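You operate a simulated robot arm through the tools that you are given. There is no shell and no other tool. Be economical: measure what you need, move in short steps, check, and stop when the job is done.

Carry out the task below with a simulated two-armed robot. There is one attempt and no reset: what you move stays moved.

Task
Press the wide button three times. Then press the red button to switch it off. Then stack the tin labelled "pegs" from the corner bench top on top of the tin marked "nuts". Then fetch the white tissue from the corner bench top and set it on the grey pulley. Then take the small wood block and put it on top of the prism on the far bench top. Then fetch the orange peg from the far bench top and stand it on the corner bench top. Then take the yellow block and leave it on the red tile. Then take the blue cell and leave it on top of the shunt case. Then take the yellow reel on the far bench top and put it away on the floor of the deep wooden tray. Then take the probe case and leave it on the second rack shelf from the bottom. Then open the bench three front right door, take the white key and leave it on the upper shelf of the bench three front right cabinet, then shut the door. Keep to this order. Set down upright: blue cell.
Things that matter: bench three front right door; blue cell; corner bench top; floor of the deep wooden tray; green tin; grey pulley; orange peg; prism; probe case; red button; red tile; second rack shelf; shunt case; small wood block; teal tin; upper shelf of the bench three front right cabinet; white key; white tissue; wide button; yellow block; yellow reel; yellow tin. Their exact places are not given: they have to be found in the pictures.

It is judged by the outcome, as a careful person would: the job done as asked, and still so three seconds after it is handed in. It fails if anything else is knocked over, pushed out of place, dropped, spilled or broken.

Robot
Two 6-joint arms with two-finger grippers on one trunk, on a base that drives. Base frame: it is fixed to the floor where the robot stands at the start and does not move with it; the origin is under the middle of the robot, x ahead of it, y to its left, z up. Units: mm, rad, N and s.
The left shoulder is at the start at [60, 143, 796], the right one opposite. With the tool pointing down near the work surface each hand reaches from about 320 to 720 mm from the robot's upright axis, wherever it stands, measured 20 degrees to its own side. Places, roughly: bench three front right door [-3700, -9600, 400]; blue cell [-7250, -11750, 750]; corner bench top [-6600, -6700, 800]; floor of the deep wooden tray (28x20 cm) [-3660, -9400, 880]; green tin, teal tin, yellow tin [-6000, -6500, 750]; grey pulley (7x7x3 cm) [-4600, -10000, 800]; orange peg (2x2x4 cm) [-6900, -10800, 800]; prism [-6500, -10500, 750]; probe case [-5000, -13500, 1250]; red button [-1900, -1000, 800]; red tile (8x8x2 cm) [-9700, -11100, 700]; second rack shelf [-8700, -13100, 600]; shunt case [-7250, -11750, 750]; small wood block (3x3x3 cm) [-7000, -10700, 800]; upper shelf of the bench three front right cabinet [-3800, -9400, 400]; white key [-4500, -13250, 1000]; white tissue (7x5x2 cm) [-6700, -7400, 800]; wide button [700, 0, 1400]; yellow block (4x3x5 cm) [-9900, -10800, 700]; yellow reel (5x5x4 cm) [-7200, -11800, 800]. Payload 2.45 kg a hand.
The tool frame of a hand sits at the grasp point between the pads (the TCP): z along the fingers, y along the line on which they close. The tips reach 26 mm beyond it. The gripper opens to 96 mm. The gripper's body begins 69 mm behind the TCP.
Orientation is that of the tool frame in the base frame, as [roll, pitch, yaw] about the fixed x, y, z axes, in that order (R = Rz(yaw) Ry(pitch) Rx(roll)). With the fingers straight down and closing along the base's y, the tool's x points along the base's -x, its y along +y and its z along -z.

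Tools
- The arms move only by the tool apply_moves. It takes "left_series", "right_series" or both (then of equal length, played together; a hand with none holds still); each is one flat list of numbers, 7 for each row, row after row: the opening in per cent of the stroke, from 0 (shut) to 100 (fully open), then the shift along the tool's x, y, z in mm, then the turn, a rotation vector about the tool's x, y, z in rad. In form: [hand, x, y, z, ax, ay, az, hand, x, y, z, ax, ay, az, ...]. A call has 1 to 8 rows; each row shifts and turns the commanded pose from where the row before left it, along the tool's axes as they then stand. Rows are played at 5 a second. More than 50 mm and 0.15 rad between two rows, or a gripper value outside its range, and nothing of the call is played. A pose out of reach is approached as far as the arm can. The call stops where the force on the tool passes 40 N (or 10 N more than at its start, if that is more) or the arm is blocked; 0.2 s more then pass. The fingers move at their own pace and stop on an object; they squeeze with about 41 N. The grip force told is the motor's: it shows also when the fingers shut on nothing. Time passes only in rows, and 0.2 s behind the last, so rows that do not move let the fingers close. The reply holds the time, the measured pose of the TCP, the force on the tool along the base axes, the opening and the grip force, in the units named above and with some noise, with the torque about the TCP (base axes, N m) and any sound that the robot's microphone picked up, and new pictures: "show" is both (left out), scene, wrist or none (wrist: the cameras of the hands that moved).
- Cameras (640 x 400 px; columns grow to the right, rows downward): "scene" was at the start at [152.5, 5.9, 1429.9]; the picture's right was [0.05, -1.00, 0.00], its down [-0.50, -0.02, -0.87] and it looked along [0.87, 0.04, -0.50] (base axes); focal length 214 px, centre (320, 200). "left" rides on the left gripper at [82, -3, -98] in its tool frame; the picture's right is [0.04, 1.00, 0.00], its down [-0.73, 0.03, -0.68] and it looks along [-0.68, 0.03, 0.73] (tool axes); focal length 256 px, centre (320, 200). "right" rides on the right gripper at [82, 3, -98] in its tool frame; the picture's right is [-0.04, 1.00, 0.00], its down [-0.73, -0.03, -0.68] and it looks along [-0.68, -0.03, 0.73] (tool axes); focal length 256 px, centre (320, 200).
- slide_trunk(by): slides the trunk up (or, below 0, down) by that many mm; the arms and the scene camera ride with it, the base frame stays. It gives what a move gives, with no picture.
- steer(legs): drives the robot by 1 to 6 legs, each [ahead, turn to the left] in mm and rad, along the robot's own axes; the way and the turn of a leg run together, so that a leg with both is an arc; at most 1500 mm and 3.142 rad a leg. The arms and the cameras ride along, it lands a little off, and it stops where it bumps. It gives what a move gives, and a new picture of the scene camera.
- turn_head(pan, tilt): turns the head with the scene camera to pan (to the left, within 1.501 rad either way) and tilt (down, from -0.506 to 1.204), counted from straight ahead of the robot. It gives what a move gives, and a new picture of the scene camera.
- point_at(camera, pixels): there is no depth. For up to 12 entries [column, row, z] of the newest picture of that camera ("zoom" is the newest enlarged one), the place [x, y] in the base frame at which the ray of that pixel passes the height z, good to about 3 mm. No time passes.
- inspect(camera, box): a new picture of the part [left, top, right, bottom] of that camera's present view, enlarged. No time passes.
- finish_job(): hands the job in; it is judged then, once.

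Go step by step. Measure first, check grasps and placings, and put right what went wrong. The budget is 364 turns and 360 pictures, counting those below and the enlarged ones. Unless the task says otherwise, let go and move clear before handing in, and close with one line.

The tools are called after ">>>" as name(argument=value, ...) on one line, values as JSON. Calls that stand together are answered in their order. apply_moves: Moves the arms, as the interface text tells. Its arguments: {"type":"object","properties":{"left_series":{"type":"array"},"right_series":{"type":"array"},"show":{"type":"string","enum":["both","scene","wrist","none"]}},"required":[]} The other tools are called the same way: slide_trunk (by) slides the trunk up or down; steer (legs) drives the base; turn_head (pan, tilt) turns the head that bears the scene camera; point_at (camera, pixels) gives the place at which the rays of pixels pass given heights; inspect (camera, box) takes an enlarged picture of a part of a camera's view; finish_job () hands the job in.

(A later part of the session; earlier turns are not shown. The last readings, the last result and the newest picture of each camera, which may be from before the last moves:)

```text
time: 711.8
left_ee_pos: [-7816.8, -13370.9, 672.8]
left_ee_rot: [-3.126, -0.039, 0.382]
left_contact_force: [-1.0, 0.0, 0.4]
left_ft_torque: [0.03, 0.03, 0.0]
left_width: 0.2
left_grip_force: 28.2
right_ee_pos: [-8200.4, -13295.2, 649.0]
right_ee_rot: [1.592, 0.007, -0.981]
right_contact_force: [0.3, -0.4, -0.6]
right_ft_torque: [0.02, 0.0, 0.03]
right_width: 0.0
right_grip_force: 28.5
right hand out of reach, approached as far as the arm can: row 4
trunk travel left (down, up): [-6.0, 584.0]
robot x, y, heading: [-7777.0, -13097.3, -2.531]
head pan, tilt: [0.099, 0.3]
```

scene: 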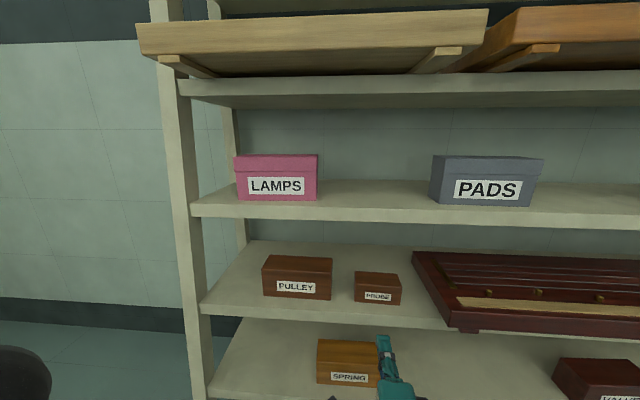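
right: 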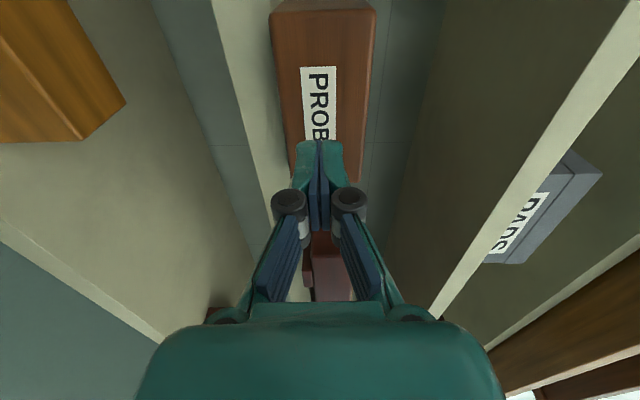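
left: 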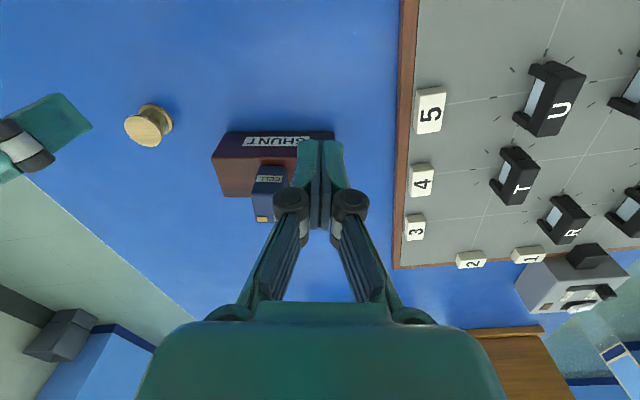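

Probe case is fully on the shelf. Raise the trunk and reverse along the aisle to bench three's front right door.

>>> slide_trunk(by=300)

>>> steer(legs=[[-300, 0], [0, -0.03], [-1500, 0], [-1500, 0], [-1500, 0], [-500, 0]])

```text
time: 714.8
left_ee_pos: [-7817.6, -13370.6, 972.5]
left_ee_rot: [-3.125, -0.039, 0.383]
left_contact_force: [0.2, 0.9, 0.8]
left_ft_torque: [-0.01, 0.0, 0.01]
left_width: 0.0
left_grip_force: 28.8
right_ee_pos: [-8201.1, -13294.9, 948.6]
right_ee_rot: [1.592, 0.008, -0.983]
right_contact_force: [0.2, 0.1, 0.1]
right_ft_torque: [0.0, 0.0, -0.01]
right_width: 0.0
right_grip_force: 28.6
trunk travel left (down, up): [-306.0, 284.0]
robot x, y, heading: [-7775.6, -13097.5, -2.542]
head pan, tilt: [0.099, 0.3]
```

```text
time: 741.4
left_ee_pos: [-3438.7, -10337.0, 973.9]
left_ee_rot: [-3.126, -0.038, 0.357]
left_contact_force: [-0.9, 0.0, 0.2]
left_ft_torque: [-0.01, 0.02, 0.06]
left_width: 0.0
left_grip_force: 28.6
right_ee_pos: [-3818.1, -10251.2, 949.0]
right_ee_rot: [1.59, 0.006, -1.009]
right_contact_force: [0.1, 0.6, -0.6]
right_ft_torque: [-0.01, 0.02, 0.02]
right_width: 0.0
right_grip_force: 28.7
trunk travel left (down, up): [-306.0, 284.0]
robot x, y, heading: [-3387.2, -10066.1, -2.564]
head pan, tilt: [0.099, 0.3]
```

scene: 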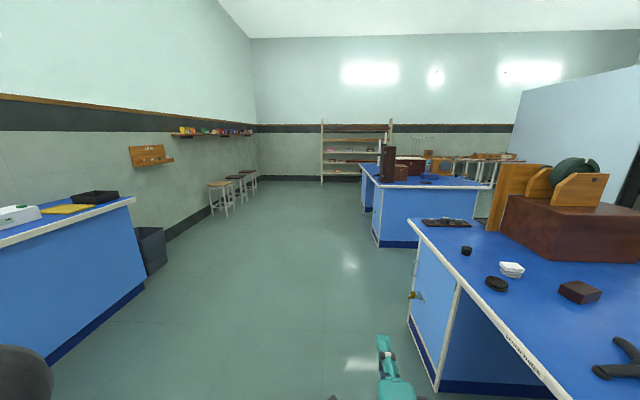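

Arrived beside the door. Turn right to face it and look down.

>>> turn_head(pan=-0.1, tilt=0.95)

>>> steer(legs=[[0, -0.8]])

>>> steer(legs=[[0, -0.74]])

```text
time: 742.5
left_ee_pos: [-3437.7, -10336.2, 973.7]
left_ee_rot: [-3.125, -0.039, 0.358]
left_contact_force: [-0.1, -0.6, -0.8]
left_ft_torque: [0.01, -0.01, 0.01]
left_width: 0.1
left_grip_force: 28.5
right_ee_pos: [-3820.0, -10251.3, 948.9]
right_ee_rot: [1.591, 0.005, -1.008]
right_contact_force: [0.0, -1.0, -1.7]
right_ft_torque: [0.0, 0.05, 0.04]
right_width: 0.2
right_grip_force: 28.4
trunk travel left (down, up): [-306.0, 284.0]
robot x, y, heading: [-3385.7, -10068.3, -2.56]
head pan, tilt: [-0.099, 0.949]
```

scene: 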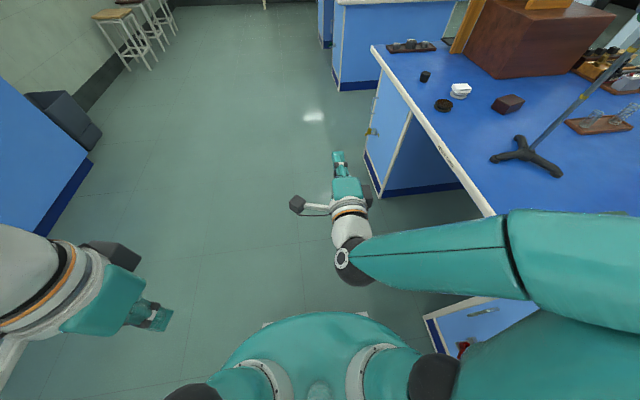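

```text
time: 745.2
left_ee_pos: [-3618.5, -10218.7, 974.3]
left_ee_rot: [-3.126, -0.039, -0.438]
left_contact_force: [-0.5, -0.1, -0.9]
left_ft_torque: [-0.01, 0.01, 0.0]
left_width: 0.1
left_grip_force: 28.2
right_ee_pos: [-3829.0, -9887.3, 951.0]
right_ee_rot: [1.601, 0.004, -1.811]
right_contact_force: [-0.3, -0.4, -0.4]
right_ft_torque: [-0.02, -0.02, 0.01]
right_width: 0.0
right_grip_force: 28.9
trunk travel left (down, up): [-306.0, 284.0]
robot x, y, heading: [-3392.5, -10083.7, 2.927]
head pan, tilt: [-0.099, 0.949]
```

scene: 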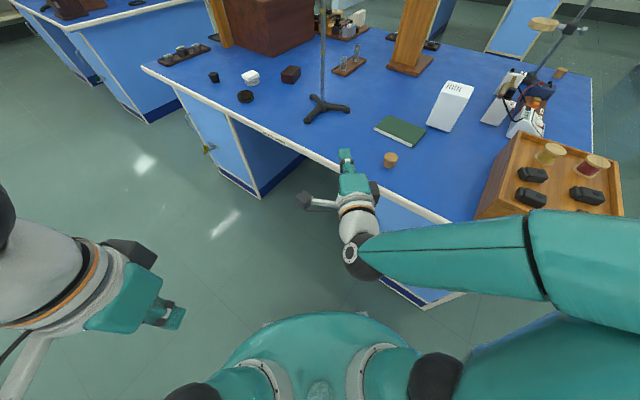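

```text
time: 747.8
left_ee_pos: [-3650.9, -10029.3, 975.2]
left_ee_rot: [-3.126, -0.039, -1.184]
left_contact_force: [0.3, 0.2, -0.1]
left_ft_torque: [0.01, -0.04, 0.02]
left_width: 0.1
left_grip_force: 28.9
right_ee_pos: [-3584.6, -9640.9, 956.6]
right_ee_rot: [1.608, 0.006, -2.564]
right_contact_force: [-0.1, 0.0, -0.4]
right_ft_torque: [-0.02, 0.02, 0.03]
right_width: 0.1
right_grip_force: 28.1
trunk travel left (down, up): [-306.0, 284.0]
robot x, y, heading: [-3405.9, -10089.3, 2.182]
head pan, tilt: [-0.099, 0.949]
```

scene: 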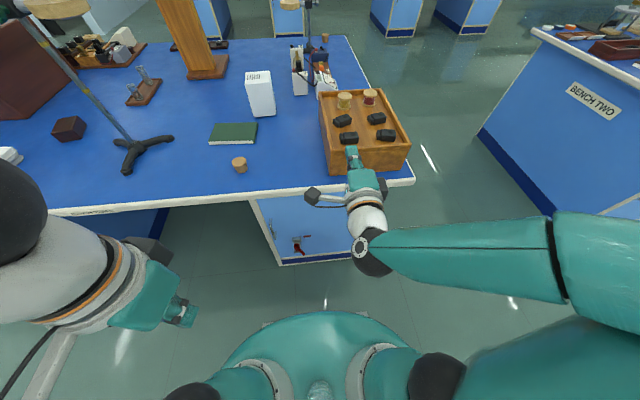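

Enlarge the door and its handle.

>>> inspect(camera="scene", box=[240, 185, 400, 285])

```text
4.00 times, centred on (320, 235) of scene
```

zoom: 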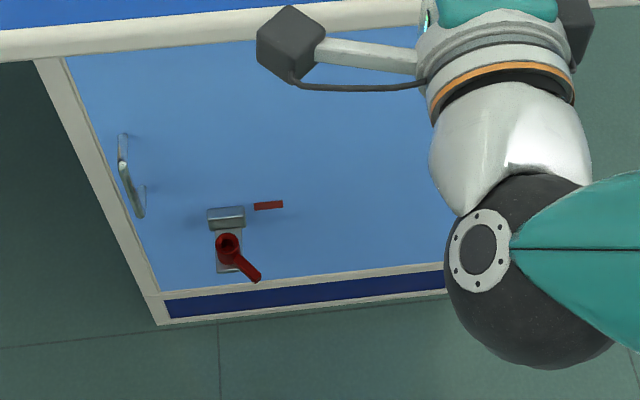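

There's a U-handle and a red turn-lever latch. Back off, lower the trunk for a frontal view.

>>> steer(legs=[[-350, 0]])

>>> slide_trunk(by=-300)

>>> turn_head(pan=0.05, tilt=0.6)

>>> inspect(camera="scene", box=[220, 140, 380, 280])

```text
time: 750.2
left_ee_pos: [-3437.9, -10333.6, 974.9]
left_ee_rot: [-3.126, -0.039, -1.182]
left_contact_force: [-0.1, -0.2, -0.6]
left_ft_torque: [0.02, -0.02, 0.01]
left_width: 0.0
left_grip_force: 28.3
right_ee_pos: [-3374.9, -9946.0, 956.2]
right_ee_rot: [1.607, 0.007, -2.557]
right_contact_force: [-0.2, 0.1, -0.2]
right_ft_torque: [-0.01, -0.02, 0.01]
right_width: 0.0
right_grip_force: 28.5
trunk travel left (down, up): [-306.0, 284.0]
robot x, y, heading: [-3196.9, -10388.6, 2.193]
head pan, tilt: [-0.099, 0.949]
```

scene: 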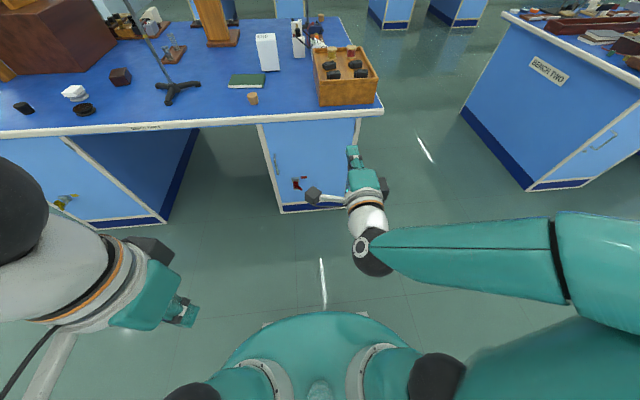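

```text
time: 753.2
left_ee_pos: [-3438.5, -10333.6, 674.7]
left_ee_rot: [-3.127, -0.038, -1.179]
left_contact_force: [-0.2, -0.5, 0.9]
left_ft_torque: [0.02, -0.01, 0.01]
left_width: 0.0
left_grip_force: 28.6
right_ee_pos: [-3374.9, -9944.2, 657.3]
right_ee_rot: [1.607, 0.007, -2.558]
right_contact_force: [-0.1, 0.2, -0.2]
right_ft_torque: [-0.01, 0.02, 0.01]
right_width: 0.0
right_grip_force: 28.3
trunk travel left (down, up): [-6.0, 584.0]
robot x, y, heading: [-3193.0, -10389.4, 2.189]
head pan, tilt: [-0.099, 0.949]
```

```text
time: 754.0
left_ee_pos: [-3438.3, -10332.0, 674.6]
left_ee_rot: [-3.127, -0.038, -1.181]
left_contact_force: [0.1, -0.8, -0.5]
left_ft_torque: [0.0, 0.02, 0.01]
left_width: 0.0
left_grip_force: 28.2
right_ee_pos: [-3373.9, -9944.8, 657.0]
right_ee_rot: [1.607, 0.006, -2.559]
right_contact_force: [1.3, 0.7, 0.0]
right_ft_torque: [-0.01, 0.02, -0.03]
right_width: 0.0
right_grip_force: 28.5
trunk travel left (down, up): [-6.0, 584.0]
robot x, y, heading: [-3191.5, -10389.9, 2.192]
head pan, tilt: [0.051, 0.6]
```

scene: 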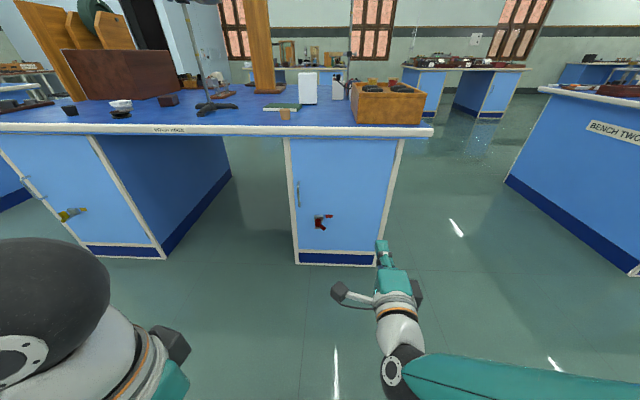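

```text
2.86 times, centred on (300, 210) of scene
```

zoom: 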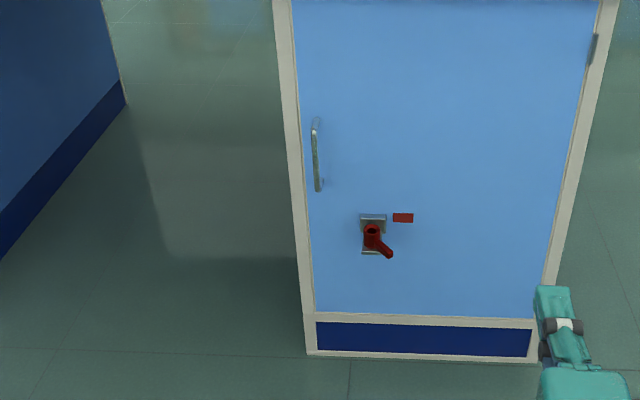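

>>> inspect(camera="scene", box=[290, 170, 350, 240])

>>> point_at(camera="zoom", pixels=[[200, 200, 400], [320, 200, 400]])

```text
5.71 times, centred on (320, 205) of scene
```

zoom: 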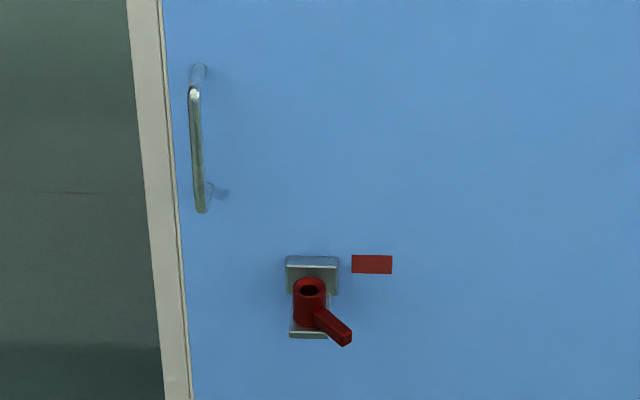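

```text
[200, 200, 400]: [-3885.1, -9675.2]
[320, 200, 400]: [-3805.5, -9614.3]
```

Estimate handle and latch positions.

>>> point_at(camera="zoom", pixels=[[197, 150, 540], [197, 150, 560], [195, 90, 580], [200, 205, 500], [310, 300, 410], [312, 262, 430], [372, 264, 430], [180, 330, 400]])

```text
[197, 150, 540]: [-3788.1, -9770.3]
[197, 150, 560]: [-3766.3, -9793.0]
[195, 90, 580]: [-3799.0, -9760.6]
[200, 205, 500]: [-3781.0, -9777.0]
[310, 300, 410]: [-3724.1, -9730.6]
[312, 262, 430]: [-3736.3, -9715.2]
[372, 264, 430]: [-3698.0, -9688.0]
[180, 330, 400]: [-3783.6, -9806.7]
```

Handle bar ≈(A 8701, B 5868, z 552); hinge on the right. Prepare the left hand: forward and pitched horizontal; move the right hand aside.

>>> apply_moves(left_series=[100, -40, 0, 0, 0, 0, -0.115, 100, -40, 0, 0, 0, 0, -0.115, 100, -45, 0, 0, 0, 0, 0, 100, -45, 0, 0, 0, 0, 0, 100, -45, 0, 0, 0, 0, 0, 100, 0, 0, 0, 0, -0.1428, 0, 100, 0, 0, 0, 0, -0.1428, 0, 100, 0, 0, 0, 0, -0.1428, 0], right_series=[0, -35, 0, -28, 0, 0, 0, 0, -35, 0, -28, 0, 0, 0, 0, -35, 0, -28, 0, 0, 0, 0, -35, 0, -28, 0, 0, 0, 0, 0, 0, 0, 0, 0, 0, 0, 0, 0, 0, 0, 0, 0, 0, 0, 0, 0, 0, 0, 0, 0, 0, 0, 0, 0, 0, 0], show="none")

>>> apply_moves(left_series=[100, 0, 0, 0, 0, -0.1428, 0, 100, 0, 0, 0, 0, -0.1428, 0, 100, 0, 0, 0, 0, -0.1428, 0, 100, 0, 0, 0, 0, -0.1428, 0, 100, 0, 0, 0, 0, -0.1428, 0, 100, 0, 0, 0, 0, -0.1428, 0, 100, 0, 0, 0, 0, -0.1428, 0, 100, 0, 0, 0, 0, -0.1428, 0], show="none")

```text
time: 755.9
left_ee_pos: [-3551.2, -10150.4, 666.3]
left_ee_rot: [-3.134, 0.39, -0.947]
left_contact_force: [-0.8, 0.4, -0.5]
left_ft_torque: [-0.01, 0.01, 0.01]
left_width: 96.1
left_grip_force: 0.1
right_ee_pos: [-3238.5, -9916.8, 730.4]
right_ee_rot: [1.609, 0.008, -2.559]
right_contact_force: [-0.3, -1.0, -0.3]
right_ft_torque: [-0.02, -0.04, -0.03]
right_width: 0.1
right_grip_force: 28.5
right hand out of reach, approached as far as the arm can: row 1, 2, 3, 4
trunk travel left (down, up): [-6.0, 584.0]
robot x, y, heading: [-3193.8, -10393.3, 2.193]
head pan, tilt: [0.051, 0.6]
```

```text
time: 757.6
left_ee_pos: [-3561.1, -10119.8, 707.7]
left_ee_rot: [-2.97, 1.528, -0.779]
left_contact_force: [-0.9, 0.1, 1.0]
left_ft_torque: [0.01, -0.02, -0.01]
left_width: 96.1
left_grip_force: 0.1
left hand out of reach, approached as far as the arm can: row 7, 8
right_ee_pos: [-3238.5, -9916.2, 732.3]
right_ee_rot: [1.609, 0.007, -2.559]
right_contact_force: [0.0, -0.1, 0.1]
right_ft_torque: [0.02, -0.01, -0.01]
right_width: 0.3
right_grip_force: 28.5
trunk travel left (down, up): [-6.0, 584.0]
robot x, y, heading: [-3192.5, -10392.8, 2.193]
head pan, tilt: [0.051, 0.6]
```

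Drive 230 mm closer and bring the open left hand down in front of the handle.

>>> steer(legs=[[230, 0]])

>>> apply_moves(left_series=[100, 25, -4.4, 22, 0, 0, 0, 100, 25, -4.4, 22, 0, 0, 0, 100, 25, -4.4, 22, 0, 0, 0, 100, 25, -4.4, 18, 0, 0, 0, 100, 0, 0, 0, 0, 0, 0], show="both")

```text
time: 759.4
left_ee_pos: [-3694.9, -9933.3, 708.5]
left_ee_rot: [-3.001, 1.525, -0.807]
left_contact_force: [0.2, 0.2, -0.2]
left_ft_torque: [0.0, 0.03, 0.0]
left_width: 96.0
left_grip_force: 0.0
right_ee_pos: [-3370.5, -9730.9, 731.1]
right_ee_rot: [1.608, 0.008, -2.558]
right_contact_force: [0.0, 0.0, 0.1]
right_ft_torque: [-0.02, 0.04, 0.0]
right_width: 0.1
right_grip_force: 28.9
trunk travel left (down, up): [-6.0, 584.0]
robot x, y, heading: [-3321.2, -10206.1, 2.192]
head pan, tilt: [0.051, 0.6]
```

scene: 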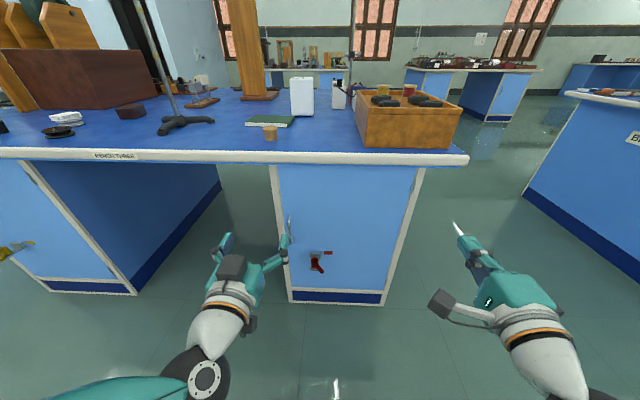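

```text
time: 760.6
left_ee_pos: [-3727.4, -9858.1, 605.8]
left_ee_rot: [-2.989, 1.527, -0.795]
left_contact_force: [0.2, 0.4, -0.2]
left_ft_torque: [-0.02, -0.03, 0.01]
left_width: 96.0
left_grip_force: 0.1
right_ee_pos: [-3371.4, -9731.9, 730.7]
right_ee_rot: [1.609, 0.006, -2.559]
right_contact_force: [0.3, -0.2, 0.3]
right_ft_torque: [0.0, 0.01, 0.01]
right_width: 0.2
right_grip_force: 28.4
trunk travel left (down, up): [-6.0, 584.0]
robot x, y, heading: [-3322.1, -10207.9, 2.192]
head pan, tilt: [0.051, 0.6]
```

scene: 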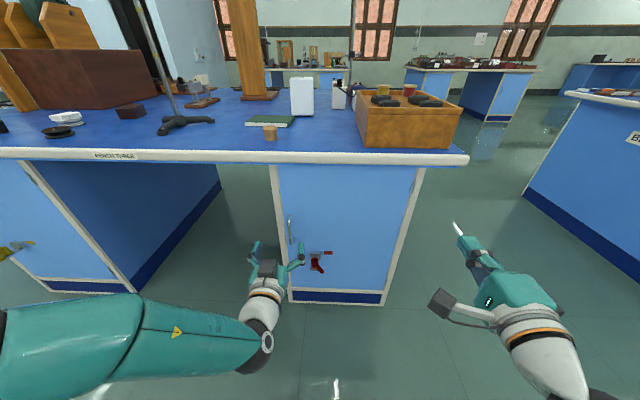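
left: 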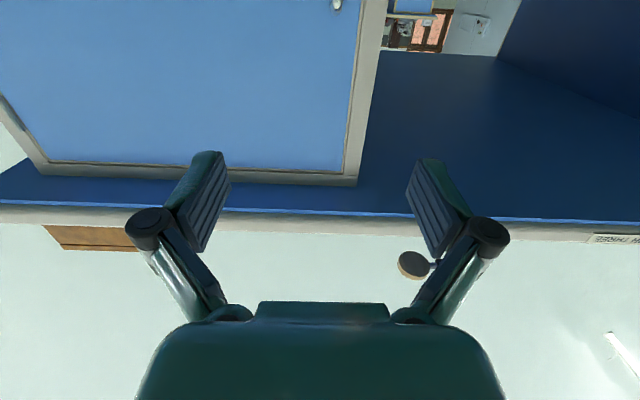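

>>> point_at(camera="left", pixels=[[337, 5, 520], [337, 5, 540], [337, 5, 560], [337, 5, 580], [355, 182, 700], [355, 182, 750]])

>>> point_at(camera="scene", pixels=[[289, 218, 560], [289, 218, 580], [289, 218, 540], [289, 218, 520], [290, 243, 500], [290, 243, 480]])

```text
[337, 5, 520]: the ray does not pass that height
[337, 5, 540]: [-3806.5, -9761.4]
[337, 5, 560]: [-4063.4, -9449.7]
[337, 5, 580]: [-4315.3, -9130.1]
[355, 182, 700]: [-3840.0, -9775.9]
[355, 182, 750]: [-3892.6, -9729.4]
```

```text
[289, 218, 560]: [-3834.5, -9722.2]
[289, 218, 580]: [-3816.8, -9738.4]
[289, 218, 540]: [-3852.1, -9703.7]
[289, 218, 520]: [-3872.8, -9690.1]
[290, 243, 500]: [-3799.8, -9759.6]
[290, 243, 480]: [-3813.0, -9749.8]
```

>>> point_at(camera="scene", pixels=[[291, 303, 0], [383, 306, 0], [274, 163, 760], [423, 166, 760]])

>>> inspect(camera="scene", box=[240, 195, 340, 290])

```text
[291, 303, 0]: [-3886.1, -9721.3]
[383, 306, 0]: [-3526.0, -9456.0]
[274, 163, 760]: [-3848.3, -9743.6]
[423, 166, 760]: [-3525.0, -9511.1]
```

```text
4.21 times, centred on (290, 242) of scene
```

zoom: 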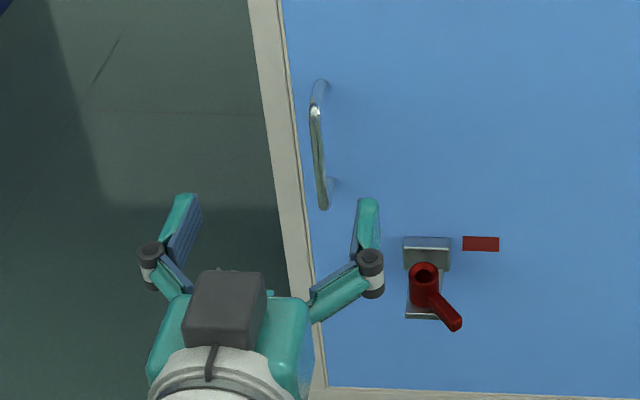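

Door plane is ≈B 5745; handle bar ≈(A 8716, B 5785, z≈500). Lower and advance partway.

>>> apply_moves(left_series=[80, 27, 4, 20, 0, 0, 0, 80, 27, 4, 20, 0, 0, 0, 80, 27, 4, 20, 0, 0, 0, 80, 22, 0, 30, 0, 0, 0, 80, 0, 0, 0, 0, 0, 0], show="wrist")

```text
time: 761.8
left_ee_pos: [-3762.3, -9783.6, 508.8]
left_ee_rot: [-3.019, 1.522, -0.815]
left_contact_force: [-0.1, 0.0, -0.1]
left_ft_torque: [-0.04, -0.03, 0.0]
left_width: 77.0
left_grip_force: 0.1
left hand out of reach, approached as far as the arm can: row 3, 4
right_ee_pos: [-3369.9, -9731.8, 731.8]
right_ee_rot: [1.611, 0.007, -2.559]
right_contact_force: [-0.2, -0.5, -0.1]
right_ft_torque: [0.01, -0.01, 0.01]
right_width: 0.0
right_grip_force: 28.6
trunk travel left (down, up): [-6.0, 584.0]
robot x, y, heading: [-3327.1, -10207.7, 2.195]
head pan, tilt: [0.051, 0.6]
```

left: 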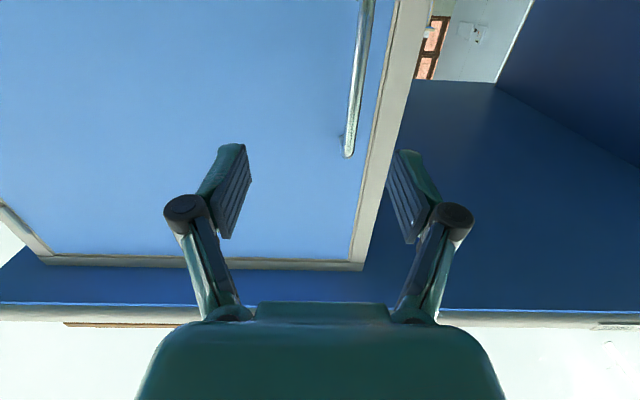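

Handle is 22 mm to the left in tool terms. Shift and advance to straddle the bar.

>>> apply_moves(left_series=[80, 0, 11, 26, 0, 0, 0, 80, 0, 11, 26, 0, 0, 0, 80, 0, 0, 14, 0, 0, 0, 80, 0, 0, 8, 0, 0, 0, 80, 0, 0, 0, 0, 0, 0], show="wrist")

```text
time: 763.0
left_ee_pos: [-3796.5, -9723.6, 518.3]
left_ee_rot: [-3.027, 1.521, -0.823]
left_contact_force: [-0.4, -0.6, 1.1]
left_ft_torque: [-0.02, 0.0, 0.04]
left_width: 76.9
left_grip_force: 0.0
left hand out of reach, approached as far as the arm can: row 1, 2, 4
right_ee_pos: [-3370.7, -9730.3, 731.0]
right_ee_rot: [1.61, 0.007, -2.559]
right_contact_force: [0.3, 0.6, -0.4]
right_ft_torque: [-0.01, 0.01, 0.03]
right_width: 0.0
right_grip_force: 28.2
trunk travel left (down, up): [-6.0, 584.0]
robot x, y, heading: [-3326.7, -10206.5, 2.189]
head pan, tilt: [0.051, 0.6]
```

left: 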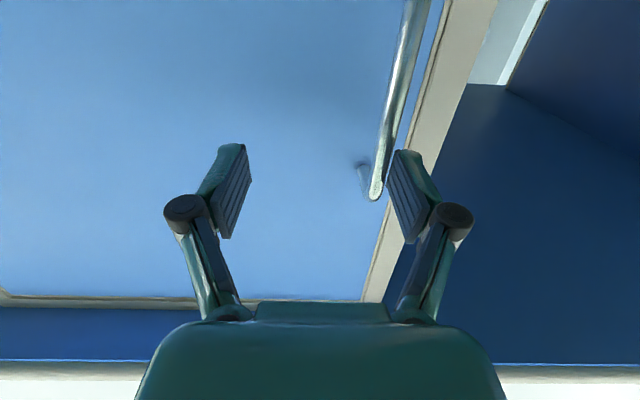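

The bar is inside the opening near the left finger; rotate the robot slightly left to centre it.

>>> steer(legs=[[0, 0.045]])

>>> apply_moves(left_series=[40, 0, 0, 0, 0, 0, 0, 0, 0, 0, 0, 0, 0, 0, 0, 0, 0, 0, 0, 0, 0, 0, 0, 0, 0, 0, 0, 0], show="wrist")

```text
time: 763.8
left_ee_pos: [-3817.4, -9745.7, 518.0]
left_ee_rot: [-3.026, 1.521, -0.776]
left_contact_force: [0.1, -0.2, 0.6]
left_ft_torque: [0.0, -0.01, 0.02]
left_width: 76.9
left_grip_force: 0.1
right_ee_pos: [-3391.5, -9733.3, 732.1]
right_ee_rot: [1.61, 0.007, -2.514]
right_contact_force: [0.2, 0.0, -0.3]
right_ft_torque: [0.02, 0.01, -0.01]
right_width: 0.3
right_grip_force: 28.2
trunk travel left (down, up): [-6.0, 584.0]
robot x, y, heading: [-3325.4, -10204.6, 2.232]
head pan, tilt: [0.051, 0.6]
```

scene: 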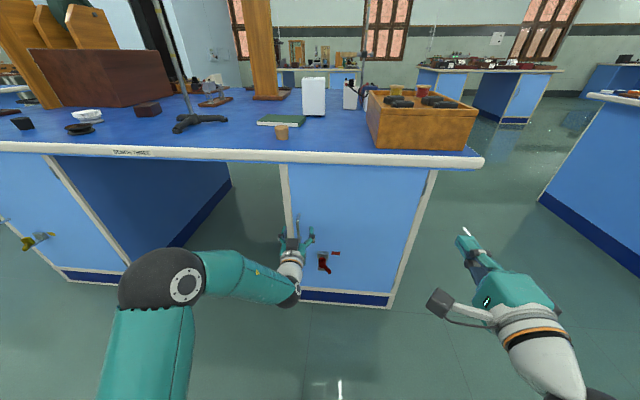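

```text
time: 764.8
left_ee_pos: [-3817.9, -9747.5, 519.1]
left_ee_rot: [-3.0, 1.521, -0.745]
left_contact_force: [7.1, -34.1, 0.0]
left_ft_torque: [0.38, 0.07, 0.46]
left_width: 0.0
left_grip_force: 28.1
right_ee_pos: [-3391.8, -9734.0, 732.8]
right_ee_rot: [1.607, 0.007, -2.514]
right_contact_force: [-0.5, -0.1, -0.4]
right_ft_torque: [-0.01, 0.03, -0.02]
right_width: 0.0
right_grip_force: 28.9
trunk travel left (down, up): [-6.0, 584.0]
robot x, y, heading: [-3323.2, -10202.3, 2.232]
head pan, tilt: [0.051, 0.6]
```

left: 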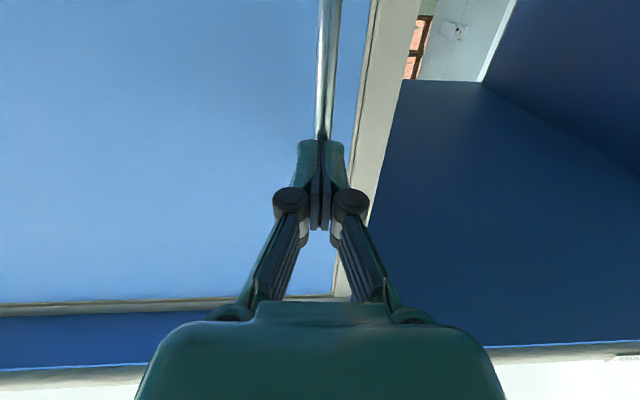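

The fingers closed just short of the bar. Reopen, advance 22 mm, close again.

>>> apply_moves(left_series=[45, 0, 0, -6, 0, 0, 0, 45, 0, 0, 0, 0, 0, 0, 45, 0, 0, 14, 0, 0, 0, 45, 0, 0, 14, 0, 0, 0, 0, 0, 0, 0, 0, 0, 0, 0, 0, 0, 0, 0, 0, 0, 0, 0, 0, 0, 0, 0, 0], show="none")

```text
time: 766.4
left_ee_pos: [-3833.1, -9729.1, 518.6]
left_ee_rot: [-2.998, 1.52, -0.739]
left_contact_force: [-16.3, -13.1, -0.9]
left_ft_torque: [-0.55, 0.22, 0.11]
left_width: 8.7
left_grip_force: 37.0
right_ee_pos: [-3392.9, -9734.6, 731.1]
right_ee_rot: [1.608, 0.008, -2.514]
right_contact_force: [0.1, -0.4, -0.4]
right_ft_torque: [0.0, 0.01, 0.01]
right_width: 0.1
right_grip_force: 28.6
trunk travel left (down, up): [-6.0, 584.0]
robot x, y, heading: [-3323.3, -10204.5, 2.236]
head pan, tilt: [0.051, 0.6]
```

Bar gripped (8.7 mm). Try a gentle pull.

>>> apply_moves(left_series=[0, 0, 0, -4, 0, 0, 0, 0, 0, 0, -4, 0, 0, 0, 0, 0, 0, -4, 0, 0, 0, 0, 0, 0, 0, 0, 0, 0], show="none")

```text
time: 767.4
left_ee_pos: [-3825.3, -9739.6, 518.8]
left_ee_rot: [-2.99, 1.522, -0.736]
left_contact_force: [-18.5, -14.1, 2.0]
left_ft_torque: [-0.43, 0.29, 0.12]
left_width: 8.9
left_grip_force: 36.1
right_ee_pos: [-3392.8, -9733.8, 731.9]
right_ee_rot: [1.609, 0.006, -2.512]
right_contact_force: [0.0, 0.4, 0.0]
right_ft_torque: [0.01, -0.02, 0.03]
right_width: 0.0
right_grip_force: 28.3
trunk travel left (down, up): [-6.0, 584.0]
robot x, y, heading: [-3323.3, -10207.4, 2.239]
head pan, tilt: [0.051, 0.6]
```

The door moves freely. Pull it along its arc.

>>> apply_moves(left_series=[0, 0, -5, -22, 0, 0, 0, 0, 0, -5, -22, 0, 0, 0, 0, 0, -9.3, -27.5, 0, 0, 0, 0, 0, -9.3, -27.5, 0, 0, 0, 0, 0, -13.3, -26, 0, 0, 0, 0, 0, -13.3, -26, 0, 0, 0], show="none")

>>> apply_moves(left_series=[0, 0, -17, -23.5, 0, 0, 0, 0, 0, -17, -23.5, 0, 0, 0, 0, 0, -20, -21, 0, 0, 0, 0, 0, -20, -21, 0, 0, 0], show="scene")

```text
time: 768.1
left_ee_pos: [-3791.7, -9772.2, 519.6]
left_ee_rot: [-3.004, 1.517, -0.738]
left_contact_force: [-2.2, -2.6, -0.3]
left_ft_torque: [-0.47, 0.14, 0.09]
left_width: 9.0
left_grip_force: 37.1
right_ee_pos: [-3393.4, -9734.1, 733.2]
right_ee_rot: [1.609, 0.007, -2.509]
right_contact_force: [-0.1, 0.5, 1.6]
right_ft_torque: [-0.01, -0.03, 0.01]
right_width: 0.2
right_grip_force: 28.3
trunk travel left (down, up): [-6.0, 584.0]
robot x, y, heading: [-3322.3, -10204.3, 2.239]
head pan, tilt: [0.051, 0.6]
stopped in row 3 (left hand): the force on the tool passed its limit at 42 N (the readings are from after the stop); the commanded pose is now the measured one
```

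```text
time: 768.5
left_ee_pos: [-3781.5, -9780.8, 518.8]
left_ee_rot: [-2.979, 1.513, -0.686]
left_contact_force: [-2.7, -1.9, -3.1]
left_ft_torque: [-0.27, 0.47, 0.08]
left_width: 9.0
left_grip_force: 36.3
right_ee_pos: [-3392.2, -9732.7, 732.7]
right_ee_rot: [1.609, 0.008, -2.511]
right_contact_force: [0.0, -0.3, 0.0]
right_ft_torque: [0.03, -0.03, -0.03]
right_width: 0.0
right_grip_force: 29.0
trunk travel left (down, up): [-6.0, 584.0]
robot x, y, heading: [-3325.1, -10204.1, 2.234]
head pan, tilt: [0.051, 0.6]
stopped in row 1 (left hand): the force on the tool passed its limit at 51 N (the readings are from after the stop); the commanded pose is now the measured one
```

scene: 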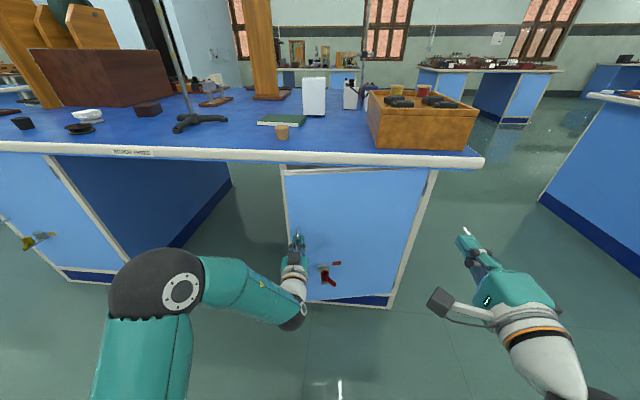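

The door is opening; use smaller steps to keep forces low.

>>> apply_moves(left_series=[0, 0, -2, -8, 0, 0, 0, 0, 0, -2.5, -9, 0, 0, 0, 0, 0, -3, -9, 0, 0, 0, 0, 0, -3, -9, 0, 0, 0, 0, 0, -3.5, -9, 0, 0, 0, 0, 0, -3.5, -9, 0, 0, 0, 0, 0, -4, -9, 0, 0, 0, 0, 0, -4, -9, 0, 0, 0], show="none")

>>> apply_moves(left_series=[0, 0, -4.5, -9, 0, 0, 0, 0, 0, -4.5, -9, 0, 0, 0, 0, 0, -5, -9, 0, 0, 0, 0, 0, -5, -9, 0, 0, 0, 0, 0, -5.5, -9, 0, 0, 0, 0, 0, -6, -9, 0, 0, 0, 0, 0, -6.5, -9, 0, 0, 0, 0, 0, -7, -9, 0, 0, 0], show="none")

```text
time: 770.0
left_ee_pos: [-3730.1, -9813.1, 519.6]
left_ee_rot: [-3.008, 1.504, -0.697]
left_contact_force: [-1.5, -2.5, -4.4]
left_ft_torque: [0.07, 0.59, 0.02]
left_width: 8.8
left_grip_force: 36.1
right_ee_pos: [-3392.9, -9732.9, 733.0]
right_ee_rot: [1.609, 0.007, -2.511]
right_contact_force: [-0.4, -0.6, 0.9]
right_ft_torque: [0.05, 0.06, -0.02]
right_width: 0.2
right_grip_force: 28.3
trunk travel left (down, up): [-6.0, 584.0]
robot x, y, heading: [-3326.7, -10205.7, 2.235]
head pan, tilt: [0.051, 0.6]
stopped in row 7 (left hand): the force on the tool passed its limit at 41 N (the readings are from after the stop); the commanded pose is now the measured one
```

```text
time: 771.0
left_ee_pos: [-3696.2, -9831.0, 519.0]
left_ee_rot: [-3.053, 1.494, -0.73]
left_contact_force: [-1.3, -3.3, -4.8]
left_ft_torque: [0.33, 0.59, 0.0]
left_width: 8.9
left_grip_force: 36.1
right_ee_pos: [-3392.7, -9734.3, 733.3]
right_ee_rot: [1.608, 0.007, -2.512]
right_contact_force: [-0.2, -0.3, -0.1]
right_ft_torque: [0.01, -0.02, -0.02]
right_width: 0.2
right_grip_force: 28.3
trunk travel left (down, up): [-6.0, 584.0]
robot x, y, heading: [-3324.5, -10205.8, 2.243]
head pan, tilt: [0.051, 0.6]
stopped in row 5 (left hand): the force on the tool passed its limit at 41 N (the readings are from after the stop); the commanded pose is now the measured one
```

>>> apply_moves(left_series=[0, 0, -6.5, -9, 0, 0, 0, 0, 0, -7, -9, 0, 0, 0, 0, 0, -7.5, -9, 0, 0, 0, 0, 0, -8, -9, 0, 0, 0, 0, 0, -8.5, -9, 0, 0, 0], show="none")

>>> apply_moves(left_series=[0, 0, -9, -8, 0, 0, 0, 0, 0, -9.5, -8, 0, 0, 0, 0, 0, -10, -8, 0, 0, 0, 0, 0, -10.5, -8, 0, 0, 0, 0, 0, -11, -8, 0, 0, 0], show="none")

>>> apply_moves(left_series=[0, 0, -11, -7, 0, 0, 0, 0, 0, -11.5, -7, 0, 0, 0, 0, 0, -12, -7, 0, 0, 0, 0, 0, -12, -6, 0, 0, 0, 0, 0, -12, -6, 0, 0, 0], show="scene")

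```text
time: 771.7
left_ee_pos: [-3677.1, -9839.7, 518.4]
left_ee_rot: [-3.085, 1.493, -0.743]
left_contact_force: [-0.4, -4.5, -0.5]
left_ft_torque: [0.25, 0.25, 0.06]
left_width: 8.9
left_grip_force: 36.4
right_ee_pos: [-3393.1, -9733.3, 734.7]
right_ee_rot: [1.61, 0.008, -2.511]
right_contact_force: [0.0, -0.1, -0.1]
right_ft_torque: [-0.06, -0.03, 0.03]
right_width: 0.0
right_grip_force: 28.2
trunk travel left (down, up): [-6.0, 584.0]
robot x, y, heading: [-3322.4, -10210.5, 2.24]
head pan, tilt: [0.051, 0.6]
stopped in row 3 (left hand): the force on the tool passed its limit at 42 N (the readings are from after the stop); the commanded pose is now the measured one
```

```text
time: 772.2
left_ee_pos: [-3667.6, -9842.8, 518.8]
left_ee_rot: [-3.1, 1.49, -0.743]
left_contact_force: [-2.5, -6.0, 1.0]
left_ft_torque: [0.2, 0.11, 0.09]
left_width: 8.8
left_grip_force: 36.2
right_ee_pos: [-3393.6, -9733.2, 734.0]
right_ee_rot: [1.609, 0.006, -2.512]
right_contact_force: [-1.2, -0.7, 0.4]
right_ft_torque: [-0.02, -0.01, 0.0]
right_width: 0.0
right_grip_force: 28.5
trunk travel left (down, up): [-6.0, 584.0]
robot x, y, heading: [-3325.8, -10205.5, 2.237]
head pan, tilt: [0.051, 0.6]
stopped in row 2 (left hand): the force on the tool passed its limit at 46 N (the readings are from after the stop); the commanded pose is now the measured one
```

```text
time: 772.6
left_ee_pos: [-3659.2, -9845.7, 519.5]
left_ee_rot: [3.138, 1.486, -0.767]
left_contact_force: [-2.0, -5.6, -1.5]
left_ft_torque: [0.63, 0.22, 0.08]
left_width: 9.0
left_grip_force: 36.3
right_ee_pos: [-3392.5, -9732.7, 734.9]
right_ee_rot: [1.609, 0.009, -2.51]
right_contact_force: [0.3, -0.4, -0.3]
right_ft_torque: [-0.05, 0.02, 0.01]
right_width: 0.2
right_grip_force: 28.2
trunk travel left (down, up): [-6.0, 584.0]
robot x, y, heading: [-3321.2, -10210.3, 2.232]
head pan, tilt: [0.051, 0.6]
stopped in row 2 (left hand): the force on the tool passed its limit at 50 N (the readings are from after the stop); the commanded pose is now the measured one
```

scene: 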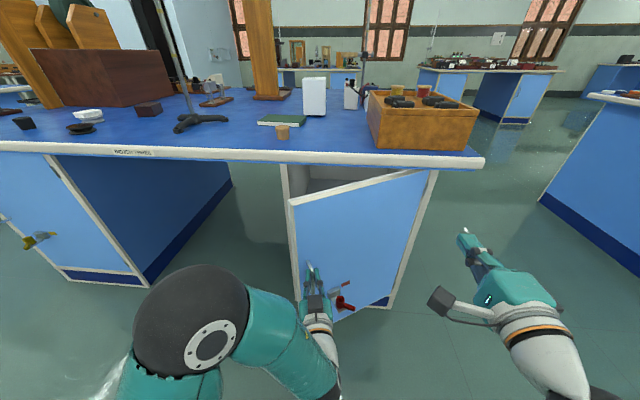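

The door is ~30° open. Release the handle, slip the shut fingers behind the door's free edge.

>>> apply_moves(left_series=[45, 0, 0, 0, 0, 0, 0, 45, 0, 0, -10, 0, 0, 0, 45, 0, 0, -40, 0, 0, 0, 0, 0, 20, -10, 0, 0, 0, 0, 0, 40, 0, 0, 0, 0, 0, 0, 40, 0, 0, 0, 0, 0, 0, 0, 40, 0, 0, 0, 0, 0, 0, 35, 0, 0, 0], show="none")

>>> apply_moves(left_series=[0, 0, -15, -10, 0, 0, 0, 0, 0, -20, -15, 0, 0, 0, 0, 0, -20, -15, 0, 0, 0, 0, 0, -20, -17, 0, 0, 0, 0, 0, -20, -17, 0, 0, 0, 0, 0, -20, -17, 0, 0, 0, 0, 0, -20, -17, 0, 0, 0], show="scene")

```text
time: 774.4
left_ee_pos: [-3726.4, -9845.7, 525.3]
left_ee_rot: [-3.114, 1.489, -0.709]
left_contact_force: [0.1, -0.6, 0.0]
left_ft_torque: [0.02, -0.01, 0.0]
left_width: 0.1
left_grip_force: 28.4
left hand out of reach, approached as far as the arm can: row 4, 5, 6
right_ee_pos: [-3393.0, -9733.8, 735.3]
right_ee_rot: [1.609, 0.007, -2.509]
right_contact_force: [0.0, 0.1, 0.5]
right_ft_torque: [-0.04, 0.0, 0.0]
right_width: 0.1
right_grip_force: 28.4
trunk travel left (down, up): [-6.0, 584.0]
robot x, y, heading: [-3324.0, -10206.4, 2.236]
head pan, tilt: [0.051, 0.6]
stopped in row 8 (left hand): the force on the tool passed its limit at 47 N (the readings are from after the stop); the commanded pose is now the measured one
```

```text
time: 775.9
left_ee_pos: [-3658.3, -9838.5, 531.9]
left_ee_rot: [-2.85, 1.445, -0.257]
left_contact_force: [-0.5, 1.0, -0.2]
left_ft_torque: [-0.01, -0.02, 0.03]
left_width: 0.0
left_grip_force: 29.1
right_ee_pos: [-3393.0, -9733.5, 734.9]
right_ee_rot: [1.609, 0.006, -2.51]
right_contact_force: [-0.8, 0.1, 0.3]
right_ft_torque: [-0.01, 0.04, 0.03]
right_width: 0.1
right_grip_force: 28.0
trunk travel left (down, up): [-6.0, 584.0]
robot x, y, heading: [-3326.6, -10202.6, 2.235]
head pan, tilt: [0.051, 0.6]
stopped in row 7 (left hand): the arm was blocked; the commanded pose is now the measured one
```

scene: 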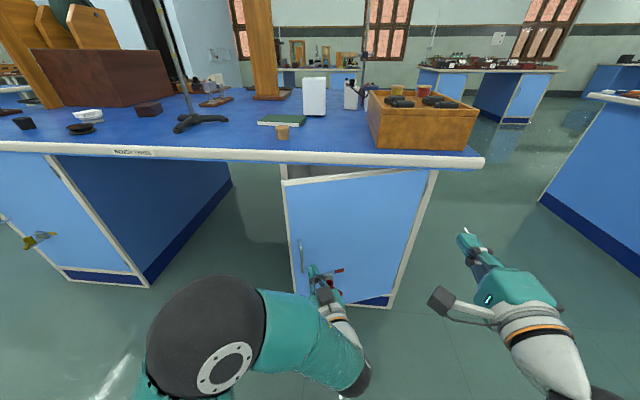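

The hand slipped and pushed the door partly shut. Work higher up: retract, raise to z≈700, square the tool, and move the right hand out of the swing.

>>> apply_moves(left_series=[0, 0, 0, -40, 0, 0, 0, 0, 0, 0, -40, 0, 0, 0, 0, -43, 0, 0, 0.1, 0, 0, 0, -43, 0, 0, 0.1, 0, 0, 0, -43, 0, 0, 0.1, 0, 0, 0, -43, 0, 0, 0.1, 0, 0, 0, 0, 20, 0, 0, 0, 0], right_series=[0, 0, 0, -35, 0, 0, 0, 0, 0, 0, -35, 0, 0, 0, 0, 0, 0, -35, 0, 0, 0, 0, 0, 0, -35, 0, 0, 0, 0, -20, 0, -35, 0, 0, 0, 0, 0, 0, 0, 0, 0, 0, 0, 0, 0, 0, 0, 0, 0], show="none")

```text
time: 776.5
left_ee_pos: [-3675.8, -9898.3, 513.8]
left_ee_rot: [-3.136, 1.384, -0.352]
left_contact_force: [-0.1, 0.5, -0.8]
left_ft_torque: [0.0, 0.02, 0.01]
left_width: 0.0
left_grip_force: 28.5
right_ee_pos: [-3359.9, -9775.5, 759.0]
right_ee_rot: [1.607, 0.005, -2.513]
right_contact_force: [0.2, 0.7, -0.4]
right_ft_torque: [0.01, 0.0, -0.04]
right_width: 0.1
right_grip_force: 27.9
right hand out of reach, approached as far as the arm can: row 1, 2, 3
trunk travel left (down, up): [-6.0, 584.0]
robot x, y, heading: [-3325.2, -10208.9, 2.236]
head pan, tilt: [0.051, 0.6]
stopped in row 3 (left hand): the arm was blocked; the commanded pose is now the measured one
```

Raise the trunk instead (the arms have more room when lower relative to the shoulder).

>>> slide_trunk(by=190)

>>> apply_moves(left_series=[0, 0, 0, -20, 0.1, 0.08, 0, 0, 0, 20, -10, 0.1, 0.08, 0, 0, 0, 40, 0, 0, 0, 0, 0, 0, 40, 0, 0, 0, 0], show="none")

```text
time: 778.5
left_ee_pos: [-3675.9, -9898.3, 704.5]
left_ee_rot: [-3.137, 1.387, -0.356]
left_contact_force: [0.4, -0.3, 0.1]
left_ft_torque: [-0.02, 0.0, -0.01]
left_width: 0.0
left_grip_force: 28.7
right_ee_pos: [-3359.0, -9776.3, 947.1]
right_ee_rot: [1.608, 0.005, -2.511]
right_contact_force: [-0.8, -0.1, 0.9]
right_ft_torque: [0.04, 0.02, -0.02]
right_width: 0.0
right_grip_force: 28.2
trunk travel left (down, up): [-196.0, 394.0]
robot x, y, heading: [-3322.0, -10207.7, 2.237]
head pan, tilt: [0.051, 0.6]
```

```text
time: 779.5
left_ee_pos: [-3696.6, -9931.7, 725.0]
left_ee_rot: [-2.986, 1.225, -0.409]
left_contact_force: [-0.2, 0.0, 0.2]
left_ft_torque: [-0.01, 0.01, 0.01]
left_width: 0.3
left_grip_force: 28.6
left hand out of reach, approached as far as the arm can: row 3, 4
right_ee_pos: [-3357.8, -9774.4, 947.1]
right_ee_rot: [1.608, 0.004, -2.511]
right_contact_force: [0.3, 1.2, 0.1]
right_ft_torque: [-0.02, 0.01, 0.02]
right_width: 0.1
right_grip_force: 28.1
trunk travel left (down, up): [-196.0, 394.0]
robot x, y, heading: [-3324.0, -10207.8, 2.237]
head pan, tilt: [0.051, 0.6]
```

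The horizontal tool needs more distance from the shoulder; back the robot 170 mm and square the tool.

>>> steer(legs=[[-170, 0]])

>>> apply_moves(left_series=[0, 0, 0, 40, 0.09, -0.1, 0, 0, 0, 0, 40, 0.09, -0.1, 0, 0, 0, 10, 40, 0.09, -0.1, 0, 0, 0, 10, 20, 0.09, -0.05, 0, 0, 0, 0, 0, 0, 0, 0], show="none")

```text
time: 781.0
left_ee_pos: [-3590.8, -10065.8, 724.9]
left_ee_rot: [-2.985, 1.225, -0.407]
left_contact_force: [0.5, -0.2, -1.2]
left_ft_torque: [0.0, 0.0, 0.0]
left_width: 0.0
left_grip_force: 28.8
right_ee_pos: [-3252.6, -9910.8, 948.0]
right_ee_rot: [1.609, 0.006, -2.511]
right_contact_force: [0.7, -0.3, 0.8]
right_ft_torque: [0.0, -0.03, 0.0]
right_width: 0.0
right_grip_force: 28.6
trunk travel left (down, up): [-196.0, 394.0]
robot x, y, heading: [-3215.7, -10342.6, 2.239]
head pan, tilt: [0.051, 0.6]
```

scene: 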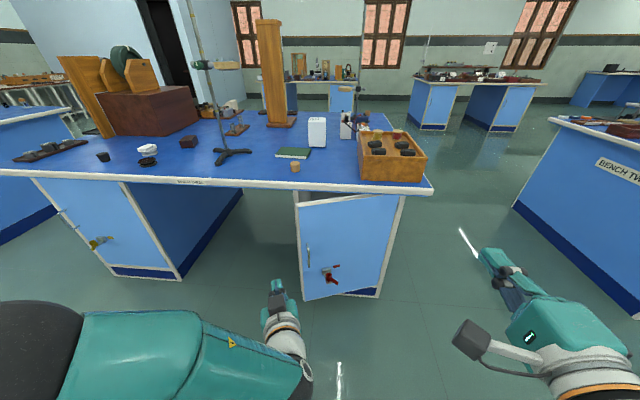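

```text
time: 782.2
left_ee_pos: [-3661.9, -9965.8, 717.4]
left_ee_rot: [-1.293, 1.466, 0.969]
left_contact_force: [0.4, 0.8, -0.3]
left_ft_torque: [-0.02, 0.0, 0.0]
left_width: 0.1
left_grip_force: 28.2
left hand out of reach, approached as far as the arm can: row 1, 4
right_ee_pos: [-3252.4, -9909.9, 948.5]
right_ee_rot: [1.609, 0.005, -2.512]
right_contact_force: [0.7, -0.3, -0.1]
right_ft_torque: [0.02, 0.0, -0.01]
right_width: 0.1
right_grip_force: 28.3
trunk travel left (down, up): [-196.0, 394.0]
robot x, y, heading: [-3218.1, -10342.5, 2.232]
head pan, tilt: [0.051, 0.6]
```

Tool is square again. Move left of the door's free edge and forward beside it.

>>> apply_moves(left_series=[0, 0, 25, 0, 0, 0, 0, 0, 0, 25, 20, 0, 0, 0, 0, 0, 0, 45, 0, 0, 0, 0, 0, 0, 45, 0, 0, 0, 0, 0, 0, 45, 0, 0, 0, 0, 0, 0, 40, 0, 0, 0, 0, 0, 0, 25, 0, 0, 0], show="both")

```text
time: 783.8
left_ee_pos: [-3761.7, -9789.7, 750.9]
left_ee_rot: [-1.243, 1.465, 0.997]
left_contact_force: [-0.2, 0.0, -0.4]
left_ft_torque: [-0.01, 0.04, 0.01]
left_width: 0.1
left_grip_force: 28.8
left hand out of reach, approached as far as the arm can: row 1, 2, 3, 4, 5
right_ee_pos: [-3252.8, -9909.5, 948.6]
right_ee_rot: [1.608, 0.004, -2.511]
right_contact_force: [-0.2, 0.2, 0.2]
right_ft_torque: [-0.02, 0.03, 0.01]
right_width: 0.2
right_grip_force: 28.6
trunk travel left (down, up): [-196.0, 394.0]
robot x, y, heading: [-3216.5, -10343.7, 2.236]
head pan, tilt: [0.051, 0.6]
```

scene: 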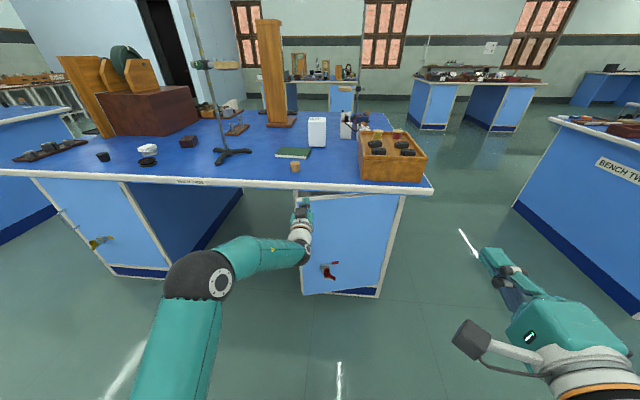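
left: 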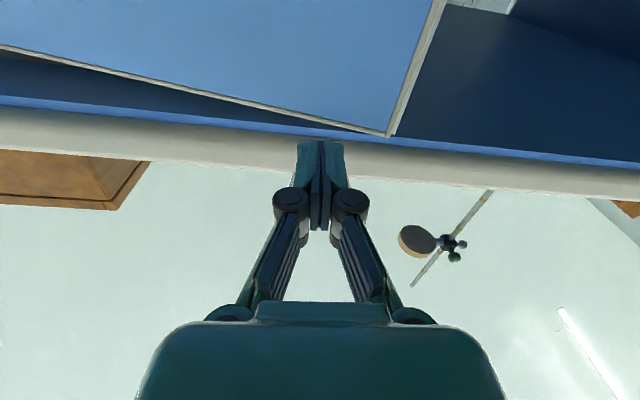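

The gripper is right of the door's top corner and too high. Back up, lower, and shift left.

>>> apply_moves(left_series=[0, 0, 0, -45, 0, 0, 0, 0, 15, 0, -45, 0, 0, 0, 0, 25, 30, -10, 0, 0, 0, 0, 20, 40, 0, 0, 0, 0, 0, 0, 0, 0, 0, 0, 0], show="none")

```text
time: 785.0
left_ee_pos: [-3701.0, -9874.3, 709.1]
left_ee_rot: [-1.314, 1.466, 0.95]
left_contact_force: [-0.4, 0.0, 0.2]
left_ft_torque: [-0.03, -0.01, -0.02]
left_width: 0.0
left_grip_force: 28.6
left hand out of reach, approached as far as the arm can: row 2, 3, 4
right_ee_pos: [-3252.3, -9909.2, 946.7]
right_ee_rot: [1.608, 0.004, -2.511]
right_contact_force: [0.7, 0.0, 0.7]
right_ft_torque: [-0.01, 0.01, -0.03]
right_width: 0.0
right_grip_force: 28.7
trunk travel left (down, up): [-196.0, 394.0]
robot x, y, heading: [-3219.6, -10346.4, 2.24]
head pan, tilt: [0.051, 0.6]
```

Use the base instead: rotate slightly left, drive in beside the door edge, then rotate right to sweep it open.

>>> steer(legs=[[0, 0.12], [140, 0], [0, -0.15]])

```text
time: 787.6
left_ee_pos: [-3823.9, -9798.0, 709.1]
left_ee_rot: [-1.358, 1.461, 0.967]
left_contact_force: [-1.2, -1.5, 0.0]
left_ft_torque: [-0.01, -0.01, 0.02]
left_width: 0.3
left_grip_force: 28.7
right_ee_pos: [-3360.6, -9813.0, 948.4]
right_ee_rot: [1.605, 0.006, -2.49]
right_contact_force: [-0.2, 0.3, -0.2]
right_ft_torque: [-0.02, 0.0, -0.01]
right_width: 0.0
right_grip_force: 28.4
trunk travel left (down, up): [-196.0, 394.0]
robot x, y, heading: [-3316.7, -10244.1, 2.263]
head pan, tilt: [0.051, 0.6]
stopped in leg 3: the force on the tool passed its limit at 56 N (the readings are from after the stop); the commanded pose is now the measured one
```

scene: 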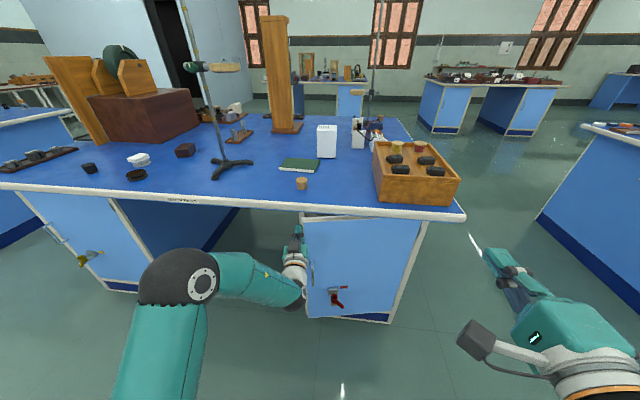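

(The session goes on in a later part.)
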